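You operate a simulated robot arm through the tools that you are given. There is no shell and no other tool. Be economical: measure what you need, move in short steps, check, and stop when the job is done.

Carry out the task below with a simulated robot arm. There is one attempt and no reset: what you move stays moved.

TASK
Wind the leftover red thread on to the wooden rack's red cone.
Fine: leftover on the feed pin, rack cone on the winder pin, yellow lever down; run it till it stops.

It is judged by the outcome, as a careful person would: the job done as asked, and still so three seconds after it is handed in. It fails if anything else is knocked over, pushed out of place, dropped, spilled or broken.

THE ROBOT
A 6-joint arm with a two-finger parallel gripper, fixed in place. Base frame: the origin is at the foot of the arm, x ahead of it, y to its left, z up; the work surface is at about z = 880. Lengths are in mm, angles in degrees, forces in N, time in s.
With the tool pointing down near the work surface it reaches from about 260 to 660 mm from the base axis. Its first joint turns from -66.0 to 66.0 degrees. Payload 2.9 kg.
Tool frame: the origin (TCP) lies between the finger pads and is the grasp point; the fingertips stand 30 mm ahead of it; z points along the fingers, y is the line along which they close. The gripper opens to 110 mm. The fingers are 20 mm wide and 10 mm thick; the gripper's body (48 by 112 mm) begins 55 mm behind the TCP.
Orientation is told as [roll, pitch, yaw] about the base's x, y, z axes, in that order, counted from this pose: with the fingers straight down and closing along the base's y, the tool's x points along the base's -x, its y along +y and its z along -z.

THE INTERFACE
- The arm moves only by the tool drive_tool. Its argument "increments" is text: rows parted by semicolons, each of 7 numbers parted by spaces: the shift along the tool's x, y, z in mm, then the turn, a rotation vector about the tool's x, y, z in degrees, then the closure, from 0 (fully open) to 1 (shut). In form: tx ty tz ax ay az claw; .... A call has 1 to 10 rows; each row is the pose to reach, as a shift and turn from the pose commanded when the call began, along the tool's axes at that moment. A row lasts 0.2 s, in which the tool goes at most 50 mm and 8.6 degrees; a call with a longer step from one row to the next is refused whole, and so is a gripper value outside its range. A pose out of reach is approached as far as the arm can. The call stops where the force on the tool passes 70 N (or 10 N more than at its start, if that is more) or the arm is blocked; 0.2 s more then pass. The fingers move at their own pace (about 108 mm/s each) and stop on an object; they squeeze with about 26 N. The grip force told is the motor's: it shows also when the fingers shut on nothing. Time passes only in rows, and 0.2 s behind the last, so rows that repeat a pose let the fingers close. It gives the time, the measured TCP pose, the force on the tool (base axes), the opening and the grip force at its end, in the units of the frame above (readings bear some noise).
- Cameras (640 x 400 px; columns grow to the right, rows downward): "scene" is fixed at [79.4, 428.3, 1409]; the picture's right is [-0.77, -0.64, 0.00], its down [-0.21, 0.25, -0.95] and it looks along [0.60, -0.73, -0.32] (base axes); focal length 348 px, centre (320, 200). "wrist" rides on the gripper at [-36, 0, -57] in the tool frame; the picture's right is [0.00, -1.00, 0.00], its down [0.97, 0.00, -0.24] and it looks along [0.24, 0.00, 0.97] (tool axes); focal length 218 px, centre (320, 200).
- capture(camera): a new picture of that camera. No time passes.
- measure_at(camera, pixels): there is no depth. For up to 12 entries [column, row, z] of the newest picture of that camera ("zoom" is the newest enlarged one), the place [x, y] in the base frame at which the ray of that pixel passes the height z, good to about 3 mm. No time passes.
- enlarge(camera, box): a new picture of the part [left, top, right, bottom] of that camera's present view, enlarged. No time passes.
- close_job(): hands the job in; it is judged then, once.

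Work in short steps. Measure before you move; look again where a grasp or a placing could have gone wrong, and mend it. You have 80 turns and 38 pictures in all, the two below and enlarged ones among them. Open the gripper and draw the arm clear of the work before you hand the job in, unless the task says otherwise; then end with one line.

The tools are called after "Request:" as name(argument=value, ...) on one line, values as JSON. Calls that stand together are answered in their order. drive_tool: Moves the arm, as the interface text tells. Its arguments: {"type":"object","properties":{"increments":{"type":"string"}},"required":["increments"]} The other tools are called the same way: capture (camera) takes a picture; measure_at (camera, pixels) gives the place at which the rays of pixels pass given heights; enlarge (camera, box) takes an enlarged picture of a part of a camera's view; close_job () hands the job in.

At the start:

```text
clock: 0.0
position: [367.7, -124.5, 1265.5]
tool_rot: [0.0, 0.0, 0.0]
contact_force: [-0.1, 0.9, -0.9]
finger_gap: 110.1
grasp_force: 0.1
```

scene: 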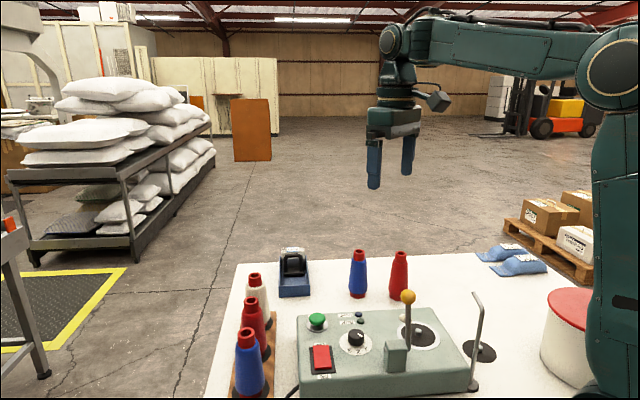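
wrist: 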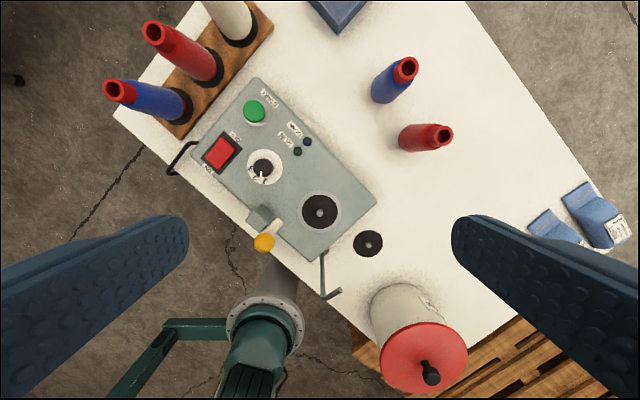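

I start with enlarged views of the machine and cones to understand the controls.

Request:
enlarge(camera="scene", box=[220, 230, 540, 400])

Request:
enlarge(camera="wrist", box=[160, 60, 480, 300])

```text
2.00 times, centred on (380, 315) of scene
```

zoom: 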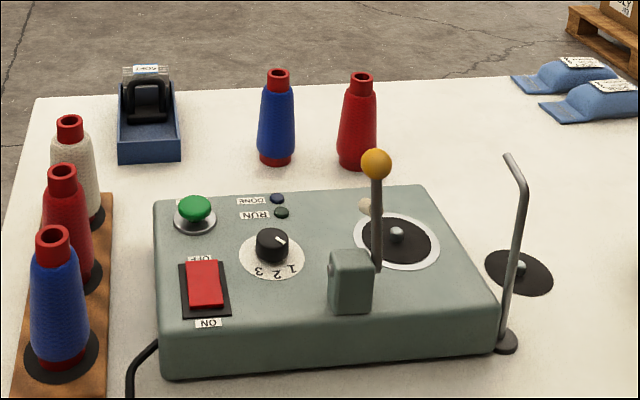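

```text
1.67 times, centred on (320, 180) of wrist
```

zoom: 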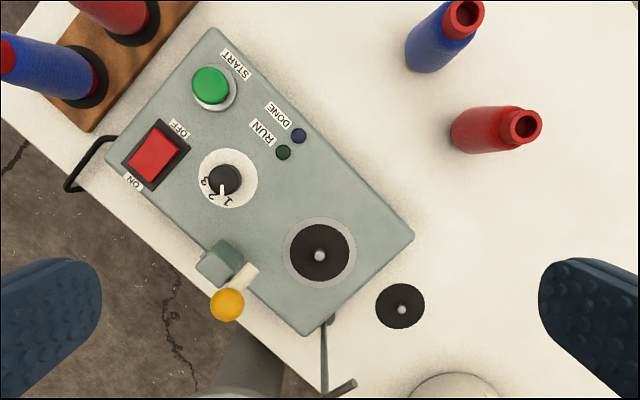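

Request:
measure_at(camera="wrist", pixels=[[444, 134, 980], [444, 134, 1000], [444, 134, 1020], [406, 138, 885], [320, 211, 950], [368, 243, 885], [264, 242, 1050], [264, 242, 1080], [155, 32, 1000], [155, 32, 1020], [155, 32, 1040], [254, 111, 960]])

Request:
measure_at(camera="scene", pixels=[[400.5, 254, 980], [400.5, 254, 1000], [400.5, 254, 1020], [398, 296, 885], [418, 332, 950], [480, 350, 885], [408, 296, 1050], [408, 296, 1080], [251, 302, 1000], [251, 302, 1020], [251, 302, 1040], [317, 320, 960]])

```text
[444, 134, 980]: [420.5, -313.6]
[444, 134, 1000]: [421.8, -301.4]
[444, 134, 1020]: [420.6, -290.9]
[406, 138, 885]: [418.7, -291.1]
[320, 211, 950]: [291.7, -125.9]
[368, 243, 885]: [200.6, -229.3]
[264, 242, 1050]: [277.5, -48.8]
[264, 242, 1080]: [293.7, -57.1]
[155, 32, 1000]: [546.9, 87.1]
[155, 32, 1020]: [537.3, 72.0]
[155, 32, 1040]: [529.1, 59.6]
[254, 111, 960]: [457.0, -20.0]
```

```text
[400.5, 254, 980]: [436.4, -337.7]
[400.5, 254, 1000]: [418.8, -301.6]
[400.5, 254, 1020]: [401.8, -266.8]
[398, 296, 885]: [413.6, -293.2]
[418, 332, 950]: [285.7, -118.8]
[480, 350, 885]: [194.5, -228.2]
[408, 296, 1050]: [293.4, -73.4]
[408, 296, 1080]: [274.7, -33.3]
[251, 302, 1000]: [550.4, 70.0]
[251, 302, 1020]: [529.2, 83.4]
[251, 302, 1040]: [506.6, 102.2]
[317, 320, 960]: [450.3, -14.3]
```

Request:
measure_at(camera="wrist", pixels=[[324, 252, 885], [322, 294, 1040], [341, 290, 1040], [341, 290, 1060], [322, 294, 1020], [423, 357, 960], [423, 357, 1000], [238, 38, 885], [217, 70, 895], [185, 105, 895], [115, 90, 1015], [392, 95, 885]])

Request:
measure_at(camera="scene", pixels=[[471, 386, 885], [482.5, 307, 1020], [482.5, 307, 1040], [473.5, 292, 1040], [473.5, 292, 1060], [570, 305, 960], [570, 305, 1000], [254, 274, 1013], [246, 330, 1013], [395, 345, 970], [366, 202, 1000], [403, 335, 990]])

Request:
enlarge(camera="scene", box=[290, 280, 450, 380])

```text
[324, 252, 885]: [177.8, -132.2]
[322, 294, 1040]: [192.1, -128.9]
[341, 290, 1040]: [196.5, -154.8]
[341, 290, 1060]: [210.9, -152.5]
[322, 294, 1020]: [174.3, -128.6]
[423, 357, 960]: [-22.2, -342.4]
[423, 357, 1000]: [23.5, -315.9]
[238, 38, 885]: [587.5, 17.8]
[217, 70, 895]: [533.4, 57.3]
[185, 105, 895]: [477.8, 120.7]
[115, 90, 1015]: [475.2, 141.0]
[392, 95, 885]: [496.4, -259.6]
```

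```text
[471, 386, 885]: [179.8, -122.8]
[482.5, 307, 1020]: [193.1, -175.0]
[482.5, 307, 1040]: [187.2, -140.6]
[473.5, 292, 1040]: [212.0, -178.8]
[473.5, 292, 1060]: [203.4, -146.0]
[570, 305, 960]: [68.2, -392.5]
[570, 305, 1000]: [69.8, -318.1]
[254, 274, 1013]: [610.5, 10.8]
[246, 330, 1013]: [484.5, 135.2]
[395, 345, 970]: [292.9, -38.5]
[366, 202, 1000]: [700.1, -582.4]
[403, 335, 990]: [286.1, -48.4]
```

```text
4.00 times, centred on (370, 330) of scene
```

zoom: 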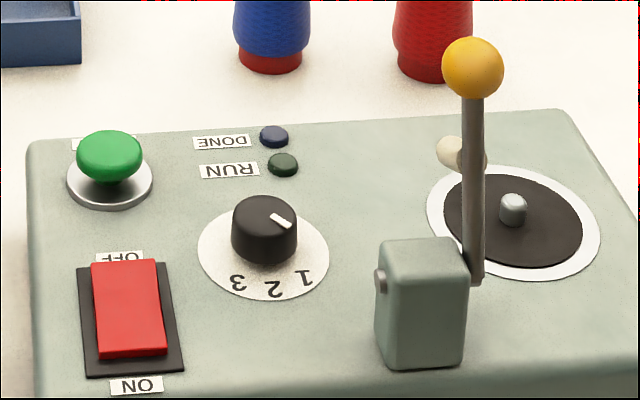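

Request:
enlarge(camera="wrist", box=[195, 90, 315, 190])

Request:
enlarge(camera="scene", box=[300, 330, 380, 380])

Request:
enlarge(camera="scene", box=[265, 235, 325, 300])

```text
4.00 times, centred on (255, 140) of wrist
```

zoom: 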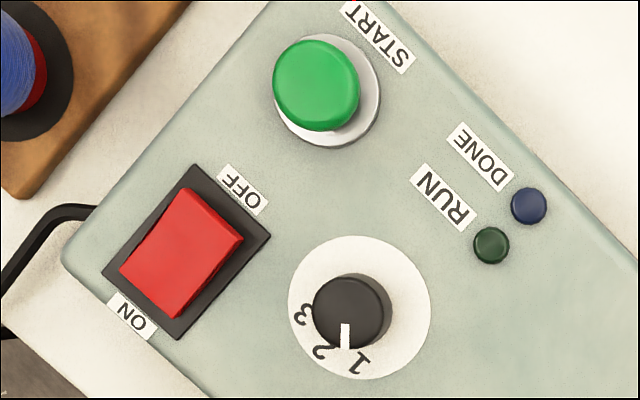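

```text
8.00 times, centred on (340, 355) of scene
```

zoom: 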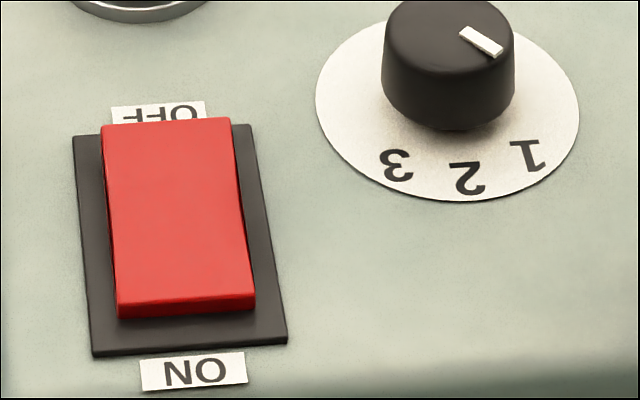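

```text
6.15 times, centred on (295, 268) of scene
```

zoom: 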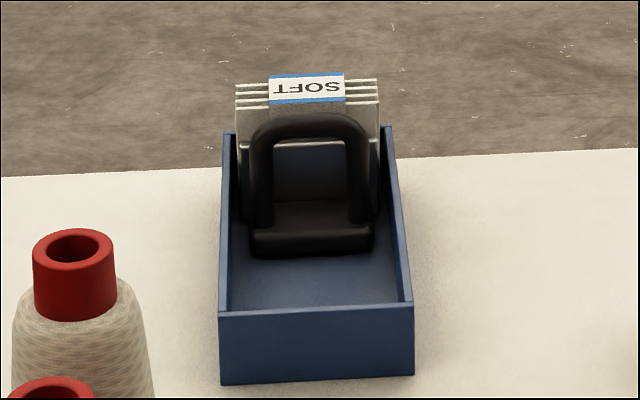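

The leftover red cone stands at about (419,-297), top near z 1000; the switch reads ON (its OFF end is raised) and the dial is on 1. I move above the leftover cone and look.

Request:
drive_tool(increments="-10 -34 29 0 0 0 0.2; -20 -69 58 0 0 0 0.2; -31 -103 87 0 0 0 0.2; -41 -138 116 0 0 0 0.2; -51 -172 145 0 0 0 0.2; -51 -172 145 0 0 0 0.2")

Request:
capture(camera="wrist")

```text
clock: 1.4
position: [418.7, -294.4, 1119.9]
tool_rot: [0.0, 0.0, 0.0]
contact_force: [-0.3, -0.6, 0.3]
finger_gap: 88.2
grasp_force: 0.0
```

```text
29 pictures are left
```

wrist: 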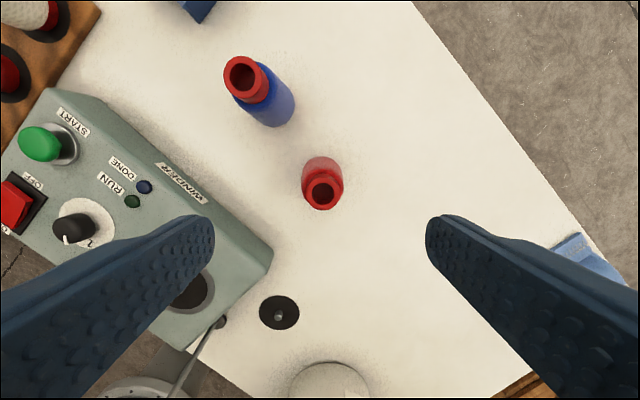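

Request:
measure_at(camera="wrist", pixels=[[322, 194, 1000], [322, 178, 900], [279, 315, 888], [278, 318, 884], [244, 77, 1000], [145, 187, 945], [272, 258, 940]])

Request:
enlarge(camera="scene", box=[370, 240, 510, 400])

```text
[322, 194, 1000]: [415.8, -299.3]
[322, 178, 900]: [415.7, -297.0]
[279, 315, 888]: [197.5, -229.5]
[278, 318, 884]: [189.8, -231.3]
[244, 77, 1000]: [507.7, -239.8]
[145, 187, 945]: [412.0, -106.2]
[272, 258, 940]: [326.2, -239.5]
```

```text
2.50 times, centred on (440, 320) of scene
```

zoom: 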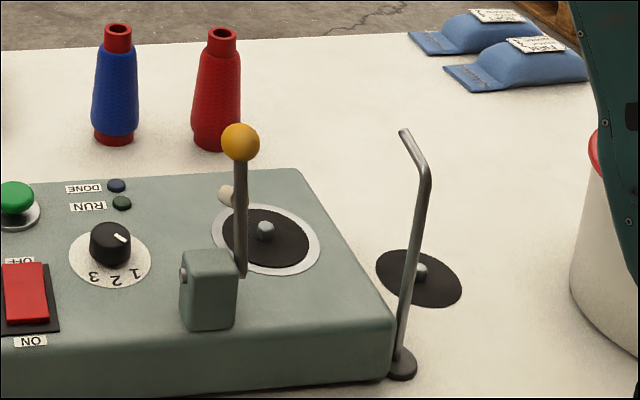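

The leftover cone's axis measures (416,-298). I go down to z 955 around it and close.

Request:
drive_tool(increments="2.5 -2 42 0 0 0 0.2; 2.5 -2 84 0 0 0 0.2; 2.5 -2 126 0 0 0 0.2; 2.5 -2 165 0 0 0 0.2; 2.5 -2 165 0 0 0 0.2; 2.5 -2 165 0 0 0 1; 2.5 -2 165 0 0 0 1; 2.5 -2 165 0 0 0 1")

Request:
enlarge(camera="scene", box=[340, 180, 480, 320])

```text
clock: 3.2
position: [417.9, -296.2, 954.3]
tool_rot: [0.0, 0.0, 0.0]
contact_force: [1.0, 0.8, 0.2]
finger_gap: 42.3
grasp_force: 25.7
```

```text
2.86 times, centred on (410, 250) of scene
```

zoom: 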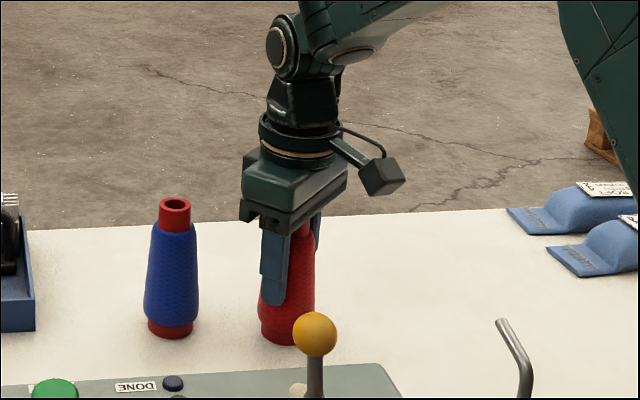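

Gripped at 42 mm gap. I lift and carry it toward the feed pin, turning so that the fingers close along x.

Request:
drive_tool(increments="0 0 -40 0 0 0 1; 0 0 -80 0 0 0 1; 0 0 -120 0 0 0 1; 25 7 -120 0 0 8 1; 50 14 -120 0 0 16 1; 75 21 -120 0 0 24 1; 100 28 -120 0 0 32 1; 125 35 -120 0 0 40 1; 150 42 -120 0 0 48 1; 175 49 -120 0 0 56 1")

```text
clock: 5.4
position: [238.6, -249.2, 1077.6]
tool_rot: [0.0, -0.2, -56.0]
contact_force: [0.6, -0.3, -0.2]
finger_gap: 42.4
grasp_force: 26.2
```

Request:
drive_tool(increments="8.4 -5.1 0 0 0 6.8 1; 16.8 -10.2 0 0 0 13.6 1; 25.2 -15.4 0 0 0 20.4 1; 33.6 -20.5 0 0 0 27.2 1; 42 -25.6 0 0 0 34 1; 42 -25.6 35 0 0 34 1; 42 -25.6 60 0 0 34 1; 42 -25.6 85 0 0 34 1; 42 -25.6 85 0 0 34 1")

Request:
capture(camera="wrist")

Request:
enlarge(camera="scene", box=[380, 220, 580, 400])

```text
clock: 7.4
position: [198.3, -228.5, 990.3]
tool_rot: [0.0, 0.0, -90.1]
contact_force: [-0.3, 0.4, 0.5]
finger_gap: 42.4
grasp_force: 26.0
```

```text
26 pictures are left
```

wrist: 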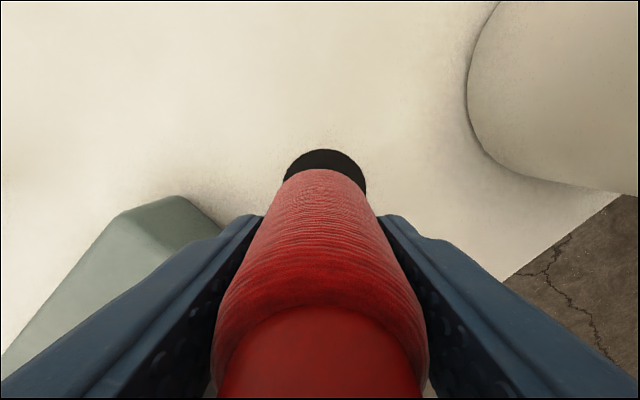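

```text
2.22 times, centred on (480, 310) of scene
```

zoom: 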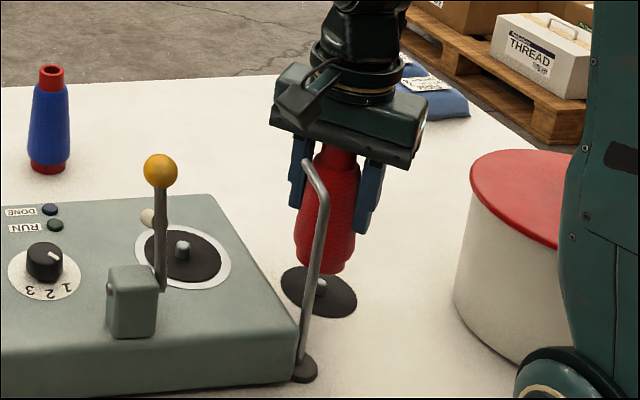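

Request:
measure_at(camera="wrist", pixels=[[325, 149, 883], [285, 176, 883], [366, 184, 883], [325, 149, 886]])

Request:
measure_at(camera="zoom", pixels=[[320, 286, 890], [281, 292, 883], [358, 295, 883], [320, 267, 883], [322, 319, 883], [325, 262, 914]])

```text
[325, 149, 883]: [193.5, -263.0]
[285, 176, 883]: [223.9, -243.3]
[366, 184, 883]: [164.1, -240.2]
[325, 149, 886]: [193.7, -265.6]
```

```text
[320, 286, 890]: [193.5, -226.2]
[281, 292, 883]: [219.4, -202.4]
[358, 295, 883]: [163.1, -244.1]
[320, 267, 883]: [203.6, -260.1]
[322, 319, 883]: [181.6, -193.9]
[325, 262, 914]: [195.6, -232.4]
```

Disc centre measures about (193.5,-228), so I shift 3 mm in -x, lower a little and check the alignment closely.

Request:
drive_tool(increments="1 -3 5 0 0 0 1; 1 -3 8 0 0 0 1; 1 -3 8 0 0 0 1")

Request:
enlarge(camera="scene", box=[440, 310, 520, 370])

```text
clock: 8.2
position: [194.9, -229.0, 983.2]
tool_rot: [0.1, 0.0, -90.1]
contact_force: [0.0, -0.4, -0.1]
finger_gap: 42.4
grasp_force: 25.9
```

```text
6.67 times, centred on (480, 340) of scene
```

zoom: 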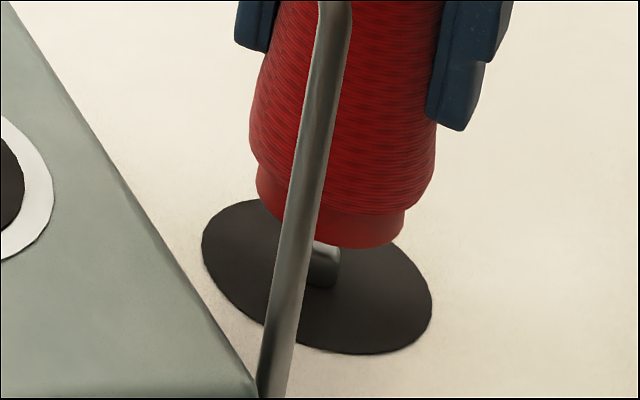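

Request:
measure_at(camera="zoom", pixels=[[331, 214, 907], [320, 280, 884], [316, 277, 884], [205, 237, 883], [431, 318, 883], [255, 198, 883], [365, 354, 883]])

```text
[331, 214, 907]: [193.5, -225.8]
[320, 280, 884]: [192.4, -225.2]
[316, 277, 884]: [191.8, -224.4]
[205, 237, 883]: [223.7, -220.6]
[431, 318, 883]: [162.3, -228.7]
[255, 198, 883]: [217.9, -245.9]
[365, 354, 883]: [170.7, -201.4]
```

Cone and pin agree within 1–2 mm in the same camera. I lower on to the pin.

Request:
drive_tool(increments="0 0 6 0 0 0 1; 0 0 12 0 0 0 1; 0 0 18 0 0 0 1; 0 0 22 0 0 0 1; 0 0 22 0 0 0 1")

Request:
enlarge(camera="scene", box=[440, 310, 520, 370])

```text
clock: 9.4
position: [193.1, -226.6, 960.7]
tool_rot: [0.1, 0.0, -90.1]
contact_force: [0.0, 0.3, -1.5]
finger_gap: 42.4
grasp_force: 26.7
```

```text
6.67 times, centred on (480, 340) of scene
```

zoom: 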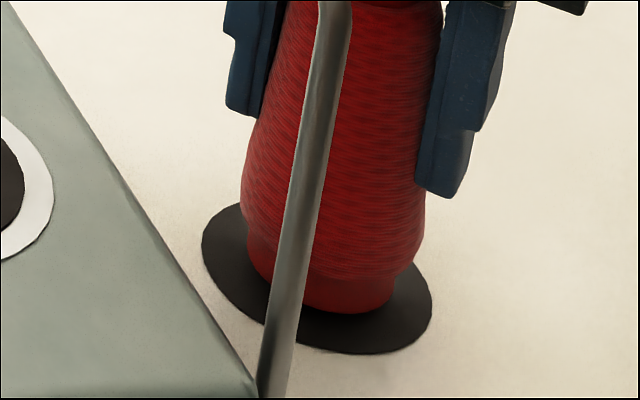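

It slid over the pin. I press 2 mm more to check for seating, then open modestly.

Request:
drive_tool(increments="0 0 2 0 0 0 1; 0 0 2 0 0 0 1; 0 0 2 0 0 0 0.4; 0 0 2 0 0 0 0.4; 0 0 2 0 0 0 0.4")

Request:
enlarge(camera="scene", box=[420, 240, 540, 370])

```text
clock: 10.6
position: [193.4, -227.7, 959.7]
tool_rot: [0.0, 0.0, -90.0]
contact_force: [0.8, -0.7, -0.2]
finger_gap: 65.7
grasp_force: 0.0
```

```text
3.08 times, centred on (480, 305) of scene
```

zoom: 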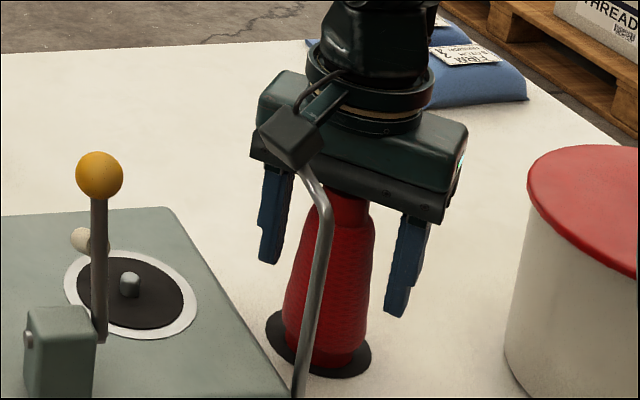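

Request:
measure_at(camera="zoom", pixels=[[297, 164, 1060], [297, 164, 1080], [297, 164, 1100], [285, 100, 1080], [285, 100, 1100], [285, 100, 1120], [302, 170, 1040], [302, 170, 1050], [302, 170, 1060]])

```text
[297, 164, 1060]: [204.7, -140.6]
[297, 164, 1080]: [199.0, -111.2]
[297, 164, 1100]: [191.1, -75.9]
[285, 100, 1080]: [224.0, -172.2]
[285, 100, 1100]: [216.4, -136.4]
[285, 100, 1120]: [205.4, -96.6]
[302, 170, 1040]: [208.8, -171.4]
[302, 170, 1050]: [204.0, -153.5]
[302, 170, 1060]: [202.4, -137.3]
```

Box on the tool is above the guide rod, so I rise straight up, then head for the rack.

Request:
drive_tool(increments="0 0 -20 0 0 0 0.4; 0 0 -60 0 0 0 0.4; 0 0 -105 0 0 0 0.3; 0 0 -150 0 0 0 0.3; 0 0 -182 0 0 0 0.3; 30 34 -182 0 0 0 0.3; 60 68 -182 0 0 -8 0.3; 90 101 -182 0 0 -16 0.3; 120 135 -182 0 0 -24 0.3; 150 169 -182 0 0 -32 0.3")

```text
clock: 12.8
position: [364.6, -74.8, 1144.4]
tool_rot: [0.0, 0.0, -57.9]
contact_force: [0.5, 0.3, 0.8]
finger_gap: 76.8
grasp_force: 0.2
```

Request:
drive_tool(increments="7.9 46 0 0 0 -3 0.3; 15.7 93 0 0 0 -6 0.3; 23.6 139 0 0 0 -9 0.3; 31.4 185 0 0 0 -13 0.3; 39.3 231.5 0 0 0 -13 0.3; 39.3 231.5 0 0 0 -13 0.3")

Request:
capture(camera="wrist")

Request:
capture(camera="scene")

```text
clock: 14.2
position: [535.9, 78.9, 1141.2]
tool_rot: [0.0, 0.0, -45.0]
contact_force: [0.6, 0.0, -0.1]
finger_gap: 77.0
grasp_force: 0.2
```

```text
21 pictures are left
```

wrist: 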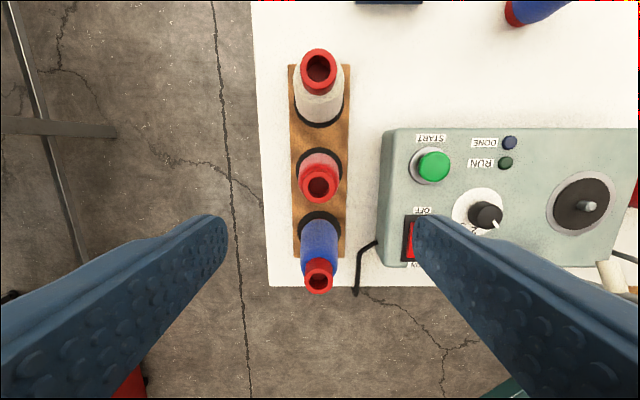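

```text
20 pictures are left
```

scene: 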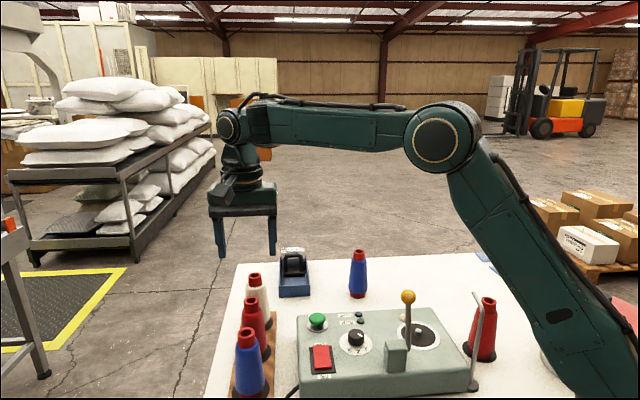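

Request:
measure_at(camera="wrist", pixels=[[319, 184, 1013], [319, 182, 1020], [319, 165, 920], [319, 275, 1013], [319, 70, 1013], [583, 209, 945], [586, 206, 955]])

Request:
enlarge(camera="scene", box=[420, 270, 540, 380])

Request:
enlarge(camera="scene", box=[210, 260, 310, 400])

```text
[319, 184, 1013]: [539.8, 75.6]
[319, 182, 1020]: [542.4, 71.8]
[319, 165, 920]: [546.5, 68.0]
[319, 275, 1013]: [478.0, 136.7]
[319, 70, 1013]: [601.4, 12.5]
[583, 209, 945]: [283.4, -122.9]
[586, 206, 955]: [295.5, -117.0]
```

```text
3.64 times, centred on (480, 325) of scene
```

zoom: 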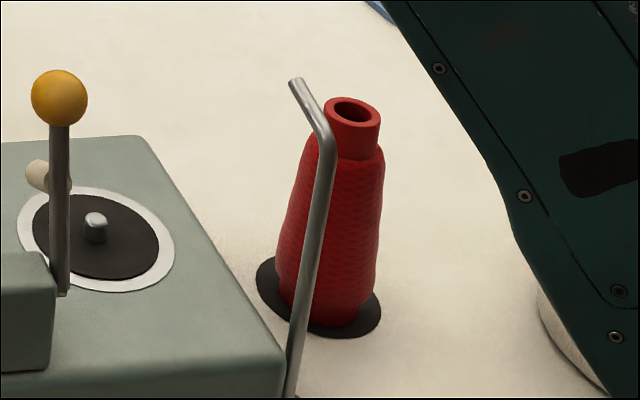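

```text
2.86 times, centred on (260, 330) of scene
```

zoom: 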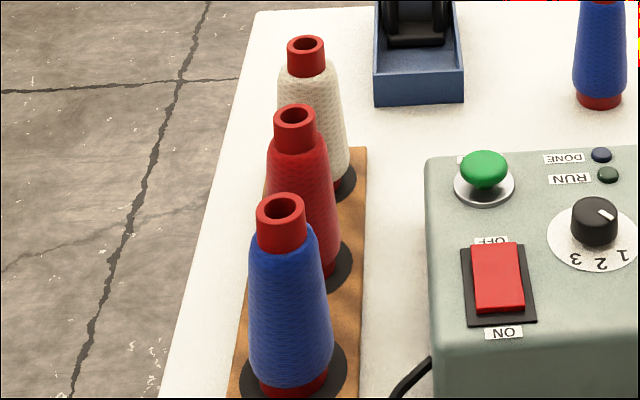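

Rack red cone's axis measures (540,76). I descend to z 968 and close across the rack line.

Request:
drive_tool(increments="-2.8 0 43 0 0 0 0.3; -2.8 0 86 0 0 0 0.3; -2.8 0 129 0 0 0 0.3; -2.8 0 155 0 0 0 0.3; -2.8 0 172 0 0 0 0.3; -2.8 0 172 0 0 0 0.3; -2.8 0 172 0 0 0 1; -2.8 0 172 0 0 0 1; -2.8 0 172 0 0 0 1")

Request:
enlarge(camera="scene", box=[200, 220, 320, 400])

```text
clock: 16.2
position: [540.4, 74.8, 969.7]
tool_rot: [-0.1, -0.1, -45.0]
contact_force: [-0.3, 0.2, 0.3]
finger_gap: 42.0
grasp_force: 26.1
```

```text
2.22 times, centred on (260, 310) of scene
```

zoom: 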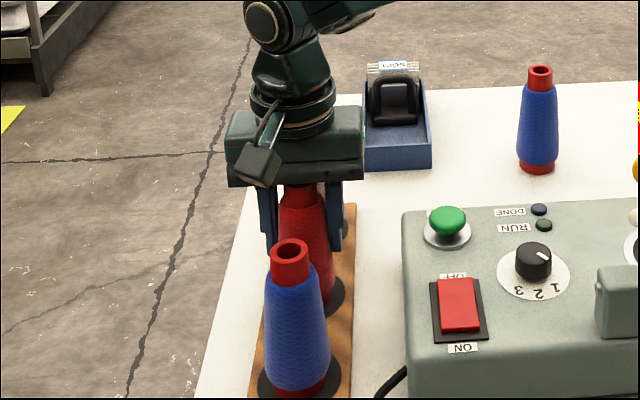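

Gripped. I lift straight up, then start over to the winder pin.

Request:
drive_tool(increments="0 0 -25 0 0 0 1; 0 0 -65 0 0 0 1; 0 0 -110 0 0 0 1; 0 0 -155 0 0 0 1; 0 0 -195 0 0 0 1; 5 -43 -195 0 0 0 1; 10 -86 -195 0 0 5 1; 15 -130 -195 0 0 10 1; 20 -173 -195 0 0 15 1; 25 -216 -195 0 0 15 1")

```text
clock: 18.4
position: [368.3, -61.7, 1163.1]
tool_rot: [-0.1, 0.1, -60.0]
contact_force: [-0.7, -0.7, 0.2]
finger_gap: 41.8
grasp_force: 25.4
```

Request:
drive_tool(increments="-5 -34 0 0 0 0 1; -10 -68 0 0 0 0 1; -15 -102 0 0 0 0 1; -15 -102 35 0 0 0 1; -15 -102 75 0 0 0 1; -15 -102 75 0 0 0 1")

Request:
enlarge(camera="scene", box=[350, 220, 490, 380])

Request:
capture(camera="wrist")

```text
clock: 19.8
position: [288.6, -122.8, 1091.4]
tool_rot: [0.0, 0.1, -60.0]
contact_force: [0.5, -0.5, -1.2]
finger_gap: 41.5
grasp_force: 26.0
```

```text
2.50 times, centred on (420, 300) of scene
```

zoom: 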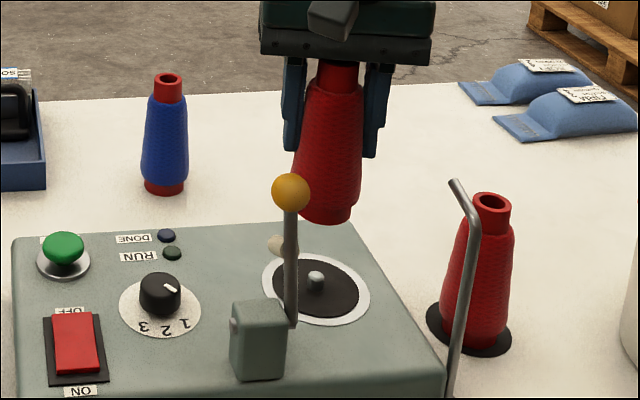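

```text
15 pictures are left
```

wrist: 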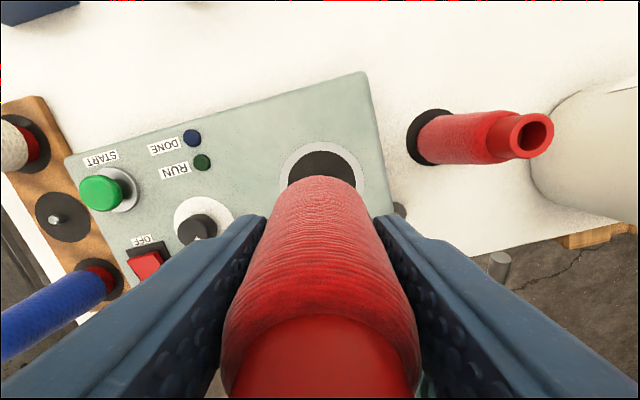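

Request:
measure_at(camera="zoom", pixels=[[316, 288, 945], [316, 287, 950], [316, 273, 960], [325, 211, 1016], [273, 280, 945], [359, 296, 945], [262, 281, 945], [370, 297, 945]])

Request:
measure_at(camera="wrist", pixels=[[281, 176, 945], [362, 182, 945], [322, 142, 945], [322, 150, 945], [290, 175, 945], [357, 178, 945]])

```text
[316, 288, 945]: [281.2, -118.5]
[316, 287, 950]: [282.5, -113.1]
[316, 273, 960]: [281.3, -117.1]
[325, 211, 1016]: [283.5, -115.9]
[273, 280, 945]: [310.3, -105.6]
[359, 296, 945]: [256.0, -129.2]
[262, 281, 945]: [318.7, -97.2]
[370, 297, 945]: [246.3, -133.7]
```

```text
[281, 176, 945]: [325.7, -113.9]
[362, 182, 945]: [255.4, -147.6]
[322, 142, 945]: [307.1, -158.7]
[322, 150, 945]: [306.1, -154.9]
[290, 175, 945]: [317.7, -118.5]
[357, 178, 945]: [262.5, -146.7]
```

Relative to the pin the cone is ~(1,2) mm off; I correct this and lower to just above the pin.

Request:
drive_tool(increments="-1.2 -1.9 20 0 0 0 1; -1.2 -1.9 40 0 0 0 1; -1.2 -1.9 43 0 0 0 1; -1.2 -1.9 43 0 0 0 1")

Request:
enlarge(camera="scene", box=[380, 280, 470, 360])

```text
clock: 20.8
position: [286.7, -125.8, 1047.2]
tool_rot: [0.0, 0.0, -60.0]
contact_force: [0.8, -0.6, -1.2]
finger_gap: 42.0
grasp_force: 25.7
```

```text
5.00 times, centred on (425, 320) of scene
```

zoom: 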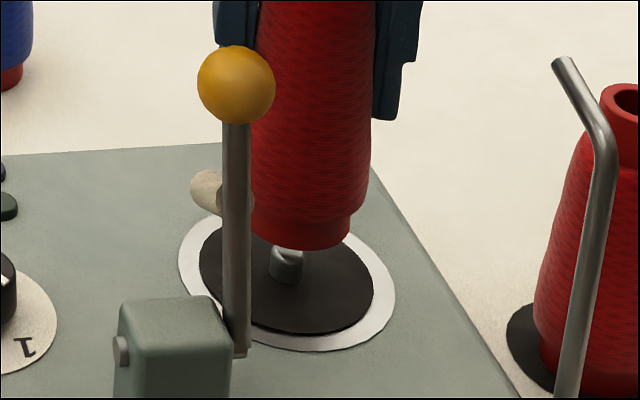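

Request:
measure_at(camera="zoom", pixels=[[301, 228, 970], [251, 208, 970], [351, 218, 970], [302, 250, 970], [286, 254, 960], [285, 279, 946], [200, 270, 946], [374, 293, 946], [286, 335, 946]])

```text
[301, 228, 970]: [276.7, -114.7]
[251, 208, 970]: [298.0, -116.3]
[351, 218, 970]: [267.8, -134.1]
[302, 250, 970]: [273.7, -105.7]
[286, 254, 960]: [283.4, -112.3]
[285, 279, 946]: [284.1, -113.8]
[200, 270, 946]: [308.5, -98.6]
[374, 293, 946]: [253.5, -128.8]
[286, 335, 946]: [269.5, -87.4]
```

By width reckoning the cone is ~1 mm to the picture's right of the pin; I shift that and lower in small steps while watching force.

Request:
drive_tool(increments="0.1 1 5 0 0 0 1; 0.1 1 10 0 0 0 1; 0.1 1 14 0 0 0 1; 0.1 1 18 0 0 0 1; 0.1 1 18 0 0 0 1")

Request:
enlarge(camera="scene", box=[380, 280, 470, 360])

```text
clock: 22.0
position: [288.5, -124.8, 1028.1]
tool_rot: [0.1, -0.1, -60.0]
contact_force: [-1.1, -0.7, -1.2]
finger_gap: 41.9
grasp_force: 26.5
```

```text
5.00 times, centred on (425, 320) of scene
```

zoom: 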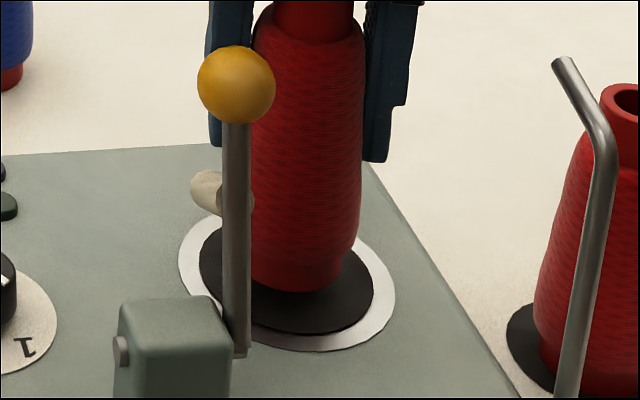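

No contact force and the rim has passed the pin top. I continue down to seat it.

Request:
drive_tool(increments="0 0 4 0 0 0 1; 0 0 7 0 0 0 1; 0 0 9 0 0 0 1; 0 0 11 0 0 0 1; 0 0 11 0 0 0 1")

Request:
enlarge(camera="scene", box=[380, 260, 470, 360])

```text
clock: 23.2
position: [288.5, -123.7, 1016.5]
tool_rot: [0.1, 0.0, -60.0]
contact_force: [0.0, -0.3, -1.7]
finger_gap: 42.0
grasp_force: 25.9
```

```text
4.00 times, centred on (425, 310) of scene
```

zoom: 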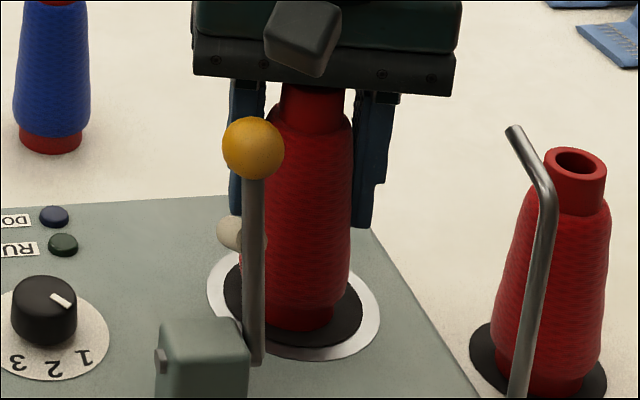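

Request:
drive_tool(increments="0 0 2 0 0 0 1; 0 0 2 0 0 0 1; 0 0 2 0 0 0 0.42; 0 0 2 0 0 0 0.42; 0 0 2 0 0 0 0.42; 0 0 -15 0 0 0 0.42; 0 0 -55 0 0 0 0.42; 0 0 -100 0 0 0 0.42; 0 0 -140 0 0 0 0.42")

Request:
enlarge(camera="scene", box=[360, 240, 520, 370])

```text
clock: 25.2
position: [287.4, -126.7, 1158.0]
tool_rot: [0.1, 0.0, -60.0]
contact_force: [0.3, -0.2, 0.4]
finger_gap: 63.8
grasp_force: 0.1
```

```text
3.08 times, centred on (440, 305) of scene
```

zoom: 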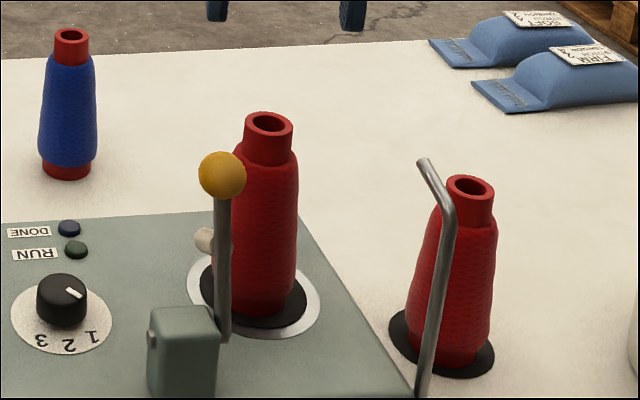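

Both cones are seated. I read the labels on the blue items in case they concern the dial.

Request:
enlarge(camera="scene", box=[470, 235, 560, 280])

```text
7.11 times, centred on (515, 258) of scene
```

zoom: 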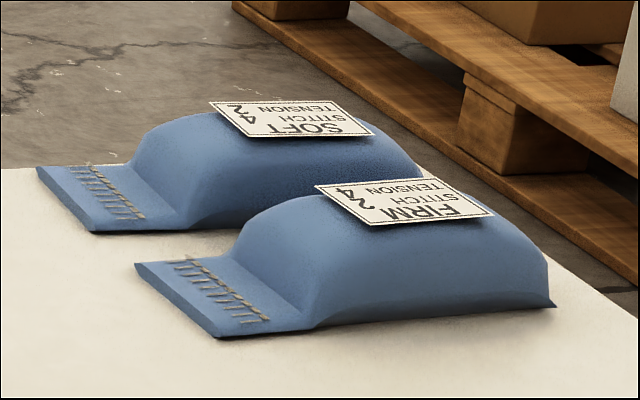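

Those are only sewing samples. Next the lever: I rotate to yaw +45 (fingers closed) and move to the lever's front side for a look.

Request:
drive_tool(increments="9 2 -20 0 0 -8 0.6; 18 5 -40 0 0 -16 0.8; 27 7 -40 0 0 -24 1; 36 10 -40 0 0 -32 1; 45 12 -40 0 0 -40 1; 54 14 -40 0 0 -48 1; 63 17 -40 0 0 -56 1; 72 19 -40 0 0 -64 1; 81 21.5 -40 0 0 -72 1; 90.6 23.9 -40 0 0 -80 1")

Request:
drive_tool(increments="0 0 0 0 0 -8 1; 0 0 0 0 0 -16 1; 0 0 0 0 0 -25 1; 0 0 0 0 0 -25 1")

Request:
capture(camera="wrist")

```text
clock: 27.4
position: [264.6, -33.4, 1198.7]
tool_rot: [0.1, 0.1, 20.2]
contact_force: [0.5, 0.4, -0.4]
finger_gap: 0.2
grasp_force: 26.2
```

```text
refused: row 3 steps farther than a row can; nothing moved
```

```text
9 pictures are left
```

wrist: 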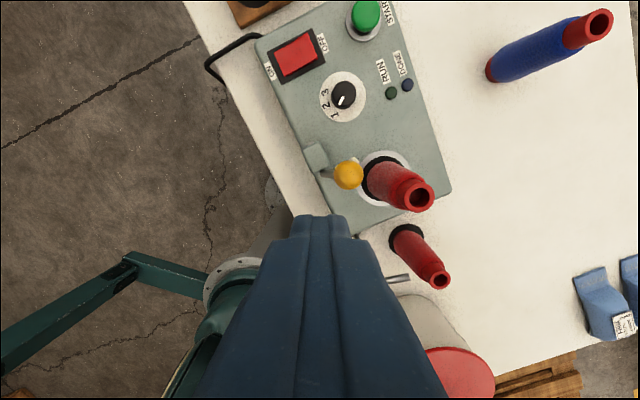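

Request:
measure_at(camera="wrist", pixels=[[348, 174, 1050], [348, 174, 1062], [348, 174, 1070], [417, 194, 1061], [318, 158, 985], [325, 175, 965]])

Request:
measure_at(camera="scene", pixels=[[408, 297, 1050], [408, 297, 1062], [408, 297, 1070], [409, 349, 960], [409, 349, 970]])

Request:
drive_tool(increments="0 0 0 0 0 -8 1; 0 0 0 0 0 -16 1; 0 0 0 0 0 -24 1; 0 0 0 0 0 -25 1; 0 0 0 0 0 -25 1")

```text
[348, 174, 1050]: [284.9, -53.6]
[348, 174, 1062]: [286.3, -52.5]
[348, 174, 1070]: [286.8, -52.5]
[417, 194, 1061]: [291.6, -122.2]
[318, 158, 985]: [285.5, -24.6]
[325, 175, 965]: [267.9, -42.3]
```

```text
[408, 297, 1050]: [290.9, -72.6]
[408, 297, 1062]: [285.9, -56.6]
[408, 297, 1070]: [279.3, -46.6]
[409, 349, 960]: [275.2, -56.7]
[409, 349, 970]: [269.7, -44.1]
```

```text
clock: 28.6
position: [263.4, -31.5, 1198.6]
tool_rot: [0.0, 0.0, 45.1]
contact_force: [-0.9, 0.6, -0.1]
finger_gap: 0.0
grasp_force: 26.0
```

Knob measures (286,-54,1063), its stem leaning slightly toward the cone side (pivot about (274,-42,968)). I lower the closed fingers in front of it.

Request:
drive_tool(increments="0 0 40 0 0 0 1; 0 0 80 0 0 0 1; 0 0 115 0 0 0 1; 0 0 121.5 0 0 0 1; 0 0 121.5 0 0 0 1")

Request:
enlarge(camera="scene", box=[340, 220, 480, 370])

```text
clock: 29.8
position: [265.5, -34.8, 1073.4]
tool_rot: [0.1, 0.0, 44.9]
contact_force: [-0.2, -0.7, 0.5]
finger_gap: 0.0
grasp_force: 25.8
```

```text
2.67 times, centred on (410, 295) of scene
```

zoom: 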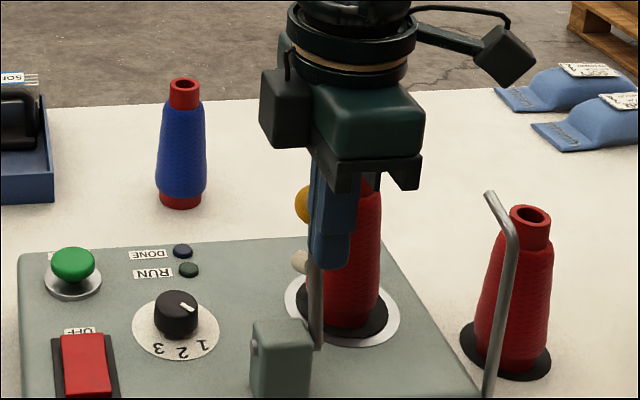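

The finger sits ~6 mm to the right of the knob; I shift it and push along the lever's plane, away from the front.

Request:
drive_tool(increments="-6 0 0 0 0 0 1; -6 -8 0 0 0 0 1; -6 -16 0 0 0 0 1; -6 -24 -1 0 0 0 1; -6 -32 -2 0 0 0 1; -6 -32 -2 0 0 0 1")

Request:
enlarge(camera="scene", box=[340, 220, 480, 370])

```text
clock: 31.2
position: [291.7, -53.2, 1077.5]
tool_rot: [0.0, 0.0, 45.0]
contact_force: [-0.3, 0.2, 0.2]
finger_gap: 0.3
grasp_force: 25.4
```

```text
2.67 times, centred on (410, 295) of scene
```

zoom: 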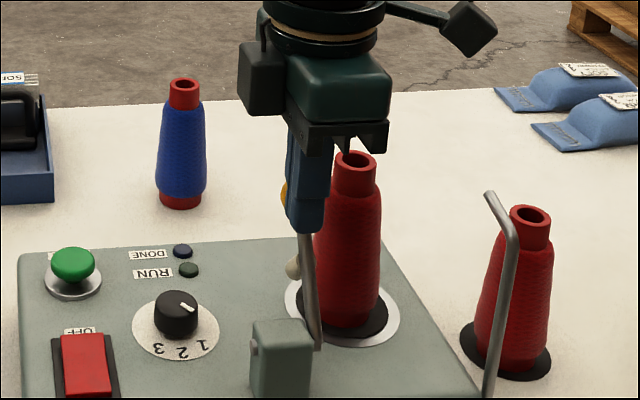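

The lever swings freely that way. I follow its arc over and down.

Request:
drive_tool(increments="0 -12 -1 0 0 0 1; 0 -23 -2 0 0 0 1; 0 -33 5 0 0 0 1; 0 -42 14 0 0 0 1; 0 -50 24 0 0 0 1; 0 -57 34 0 0 0 1; 0 -57 34 0 0 0 1")

Request:
enlarge(camera="scene", box=[340, 220, 480, 370])

```text
clock: 32.8
position: [331.1, -94.2, 1043.9]
tool_rot: [0.1, 0.0, 45.1]
contact_force: [-9.3, 8.7, 24.4]
finger_gap: 0.0
grasp_force: 26.0
```

```text
2.67 times, centred on (410, 295) of scene
```

zoom: 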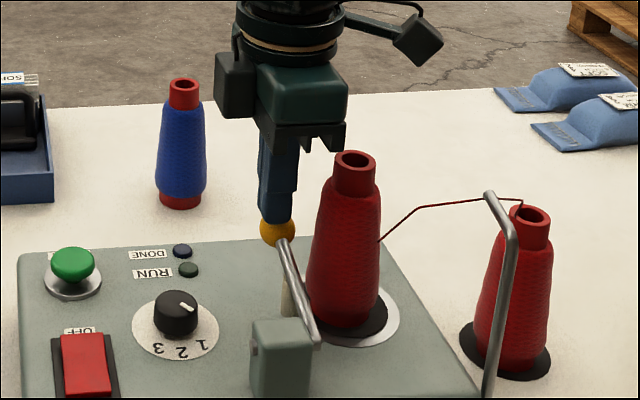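

The lever has come to its stop and the thread is strung from feed to winder. I lift off and go over to the START button at about (455,-20).

Request:
drive_tool(increments="0 0 -30 0 0 0 1; 0 0 -70 0 0 0 1; -35 -9 -70 0 0 0 1; -70 -18 -70 0 0 0 1; -105 -27 -70 0 0 0 1; -139 -36 -70 0 0 0 1; -139 -36 -70 0 0 0 1")

Request:
capture(camera="wrist")

Request:
capture(camera="scene")

```text
clock: 34.4
position: [458.6, -17.8, 1112.2]
tool_rot: [0.0, 0.0, 45.0]
contact_force: [-0.5, 0.9, 0.2]
finger_gap: 0.2
grasp_force: 25.7
```

```text
5 pictures are left
```

wrist: 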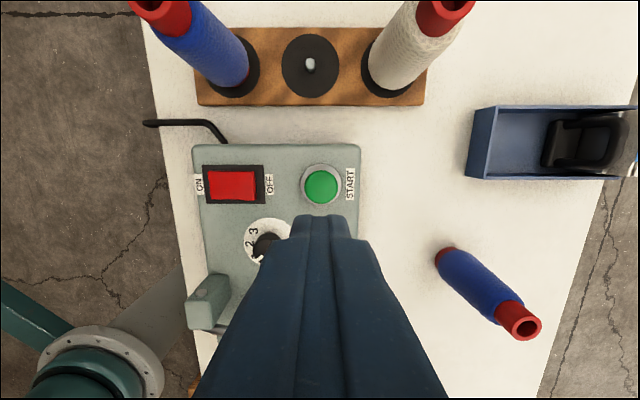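

```text
4 pictures are left
```

scene: 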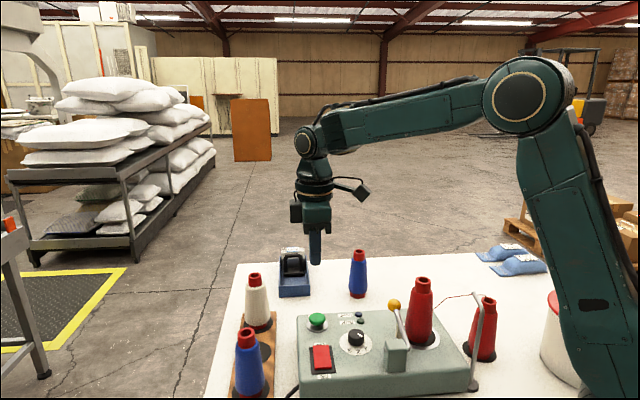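

Request:
measure_at(camera="wrist", pixels=[[321, 187, 955], [321, 187, 965], [321, 187, 975]])

Request:
measure_at(camera="scene", pixels=[[317, 319, 955], [317, 319, 965], [317, 319, 975]])

```text
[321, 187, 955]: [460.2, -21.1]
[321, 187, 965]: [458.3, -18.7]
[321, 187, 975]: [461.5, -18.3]
```

```text
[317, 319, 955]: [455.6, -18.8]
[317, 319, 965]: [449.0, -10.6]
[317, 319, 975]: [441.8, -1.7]
```

Request:
drive_tool(increments="-2 -2 45 0 0 0 1; -2 -2 90 0 0 0 1; -2 -2 112 0 0 0 1; -2 -2 117 0 0 0 1; -2 -2 120 0 0 0 1; -2 -2 123 0 0 0 1; -2 -2 126 0 0 0 1; -2 -2 128 0 0 0 1; -2 -2 130 0 0 0 1")

```text
clock: 36.4
position: [457.4, -19.8, 983.6]
tool_rot: [0.0, 0.0, 44.9]
contact_force: [-3.6, 2.0, 7.2]
finger_gap: 0.1
grasp_force: 26.5
```

Contact of 7 N: on the button. I press a few mm farther, then lift.

Request:
drive_tool(increments="0 0 2 0 0 0 1; 0 0 4 0 0 0 1; 0 0 4 0 0 0 1")

Request:
drive_tool(increments="0 0 -20 0 0 0 1; 0 0 -60 0 0 0 1; 0 0 -100 0 0 0 1; 0 0 -100 0 0 0 1")

Request:
enlarge(camera="scene", box=[290, 260, 510, 400])

```text
clock: 37.2
position: [457.6, -20.0, 980.9]
tool_rot: [0.0, -0.1, 45.0]
contact_force: [-8.8, 3.1, 27.1]
finger_gap: 0.1
grasp_force: 25.6
```

```text
clock: 38.2
position: [456.5, -19.5, 1077.6]
tool_rot: [0.0, 0.1, 45.0]
contact_force: [-0.1, -0.4, -1.2]
finger_gap: 0.0
grasp_force: 26.1
```

```text
2.86 times, centred on (400, 330) of scene
```

zoom: 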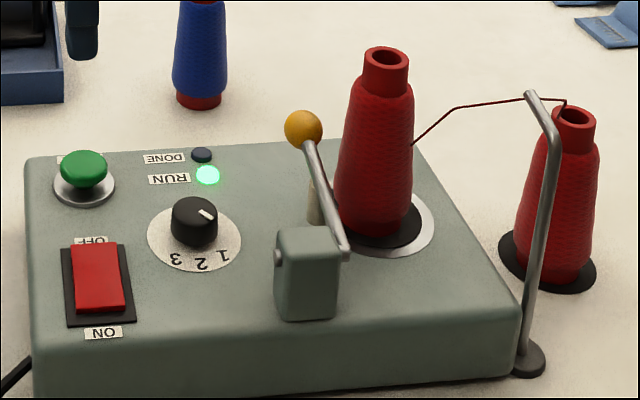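

RUN is lit and it is winding. I rise clear, open the gripper and wait.

Request:
drive_tool(increments="0 0 -40 0 0 0 0.8; 0 0 -80 0 0 0 0.5; 0 0 -120 0 0 0 0.3; 0 0 -150 0 0 0 0; 0 0 -150 0 0 0 0; 0 0 -150 0 0 0 0; 0 0 -150 0 0 0 0; 0 0 -150 0 0 0 0; 0 0 -150 0 0 0 0; 0 0 -150 0 0 0 0")

Request:
drive_tool(increments="0 0 0 0 0 0 0; 0 0 0 0 0 0 0; 0 0 0 0 0 0 0; 0 0 0 0 0 0 0; 0 0 0 0 0 0 0; 0 0 0 0 0 0 0; 0 0 0 0 0 0 0; 0 0 0 0 0 0 0; 0 0 0 0 0 0 0; 0 0 0 0 0 0 0")

Request:
drive_tool(increments="0 0 0 0 0 0 0; 0 0 0 0 0 0 0; 0 0 0 0 0 0 0; 0 0 0 0 0 0 0; 0 0 0 0 0 0 0; 0 0 0 0 0 0 0; 0 0 0 0 0 0 0; 0 0 0 0 0 0 0; 0 0 0 0 0 0 0; 0 0 0 0 0 0 0")

Request:
drive_tool(increments="0 0 0 0 0 0 0; 0 0 0 0 0 0 0; 0 0 0 0 0 0 0; 0 0 0 0 0 0 0; 0 0 0 0 0 0 0; 0 0 0 0 0 0 0; 0 0 0 0 0 0 0; 0 0 0 0 0 0 0; 0 0 0 0 0 0 0; 0 0 0 0 0 0 0")

Request:
drive_tool(increments="0 0 0 0 0 0 0; 0 0 0 0 0 0 0; 0 0 0 0 0 0 0; 0 0 0 0 0 0 0; 0 0 0 0 0 0 0; 0 0 0 0 0 0 0; 0 0 0 0 0 0 0; 0 0 0 0 0 0 0; 0 0 0 0 0 0 0; 0 0 0 0 0 0 0")

Request:
enlarge(camera="scene", box=[290, 260, 510, 400])

```text
clock: 40.4
position: [456.8, -21.8, 1229.2]
tool_rot: [0.0, -0.1, 45.0]
contact_force: [-0.4, -0.4, -0.7]
finger_gap: 109.8
grasp_force: 0.1
```

```text
clock: 42.6
position: [457.4, -21.3, 1228.4]
tool_rot: [0.0, 0.0, 45.1]
contact_force: [-0.7, -0.1, -0.7]
finger_gap: 110.1
grasp_force: 0.0
```

```text
clock: 44.8
position: [457.7, -21.6, 1229.2]
tool_rot: [0.0, 0.1, 44.9]
contact_force: [0.6, 0.5, -0.7]
finger_gap: 110.1
grasp_force: 0.0
```

```text
clock: 47.0
position: [457.0, -23.5, 1228.9]
tool_rot: [0.0, 0.0, 45.0]
contact_force: [-0.3, -0.2, 0.3]
finger_gap: 110.0
grasp_force: 0.1
```

```text
clock: 49.2
position: [456.1, -22.0, 1228.8]
tool_rot: [-0.1, 0.0, 45.0]
contact_force: [0.0, -0.4, -0.4]
finger_gap: 110.0
grasp_force: 0.0
```

```text
2.86 times, centred on (400, 330) of scene
```

zoom: 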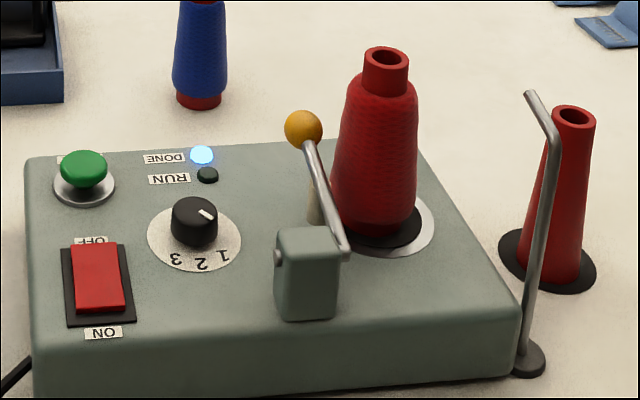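

DONE is lit, RUN is off, the feed cone is bare and the winder cone is fuller. The gripper is open and the arm is clear, so I hand it in.

Request:
close_job()

```text
The job is handed in.
```

The leftover red thread is now wound on to the rack's red cone. The winder ran until it stopped, with DONE lit and the leftover cone bare. Both cones are still on their pins, and the lever is still down.
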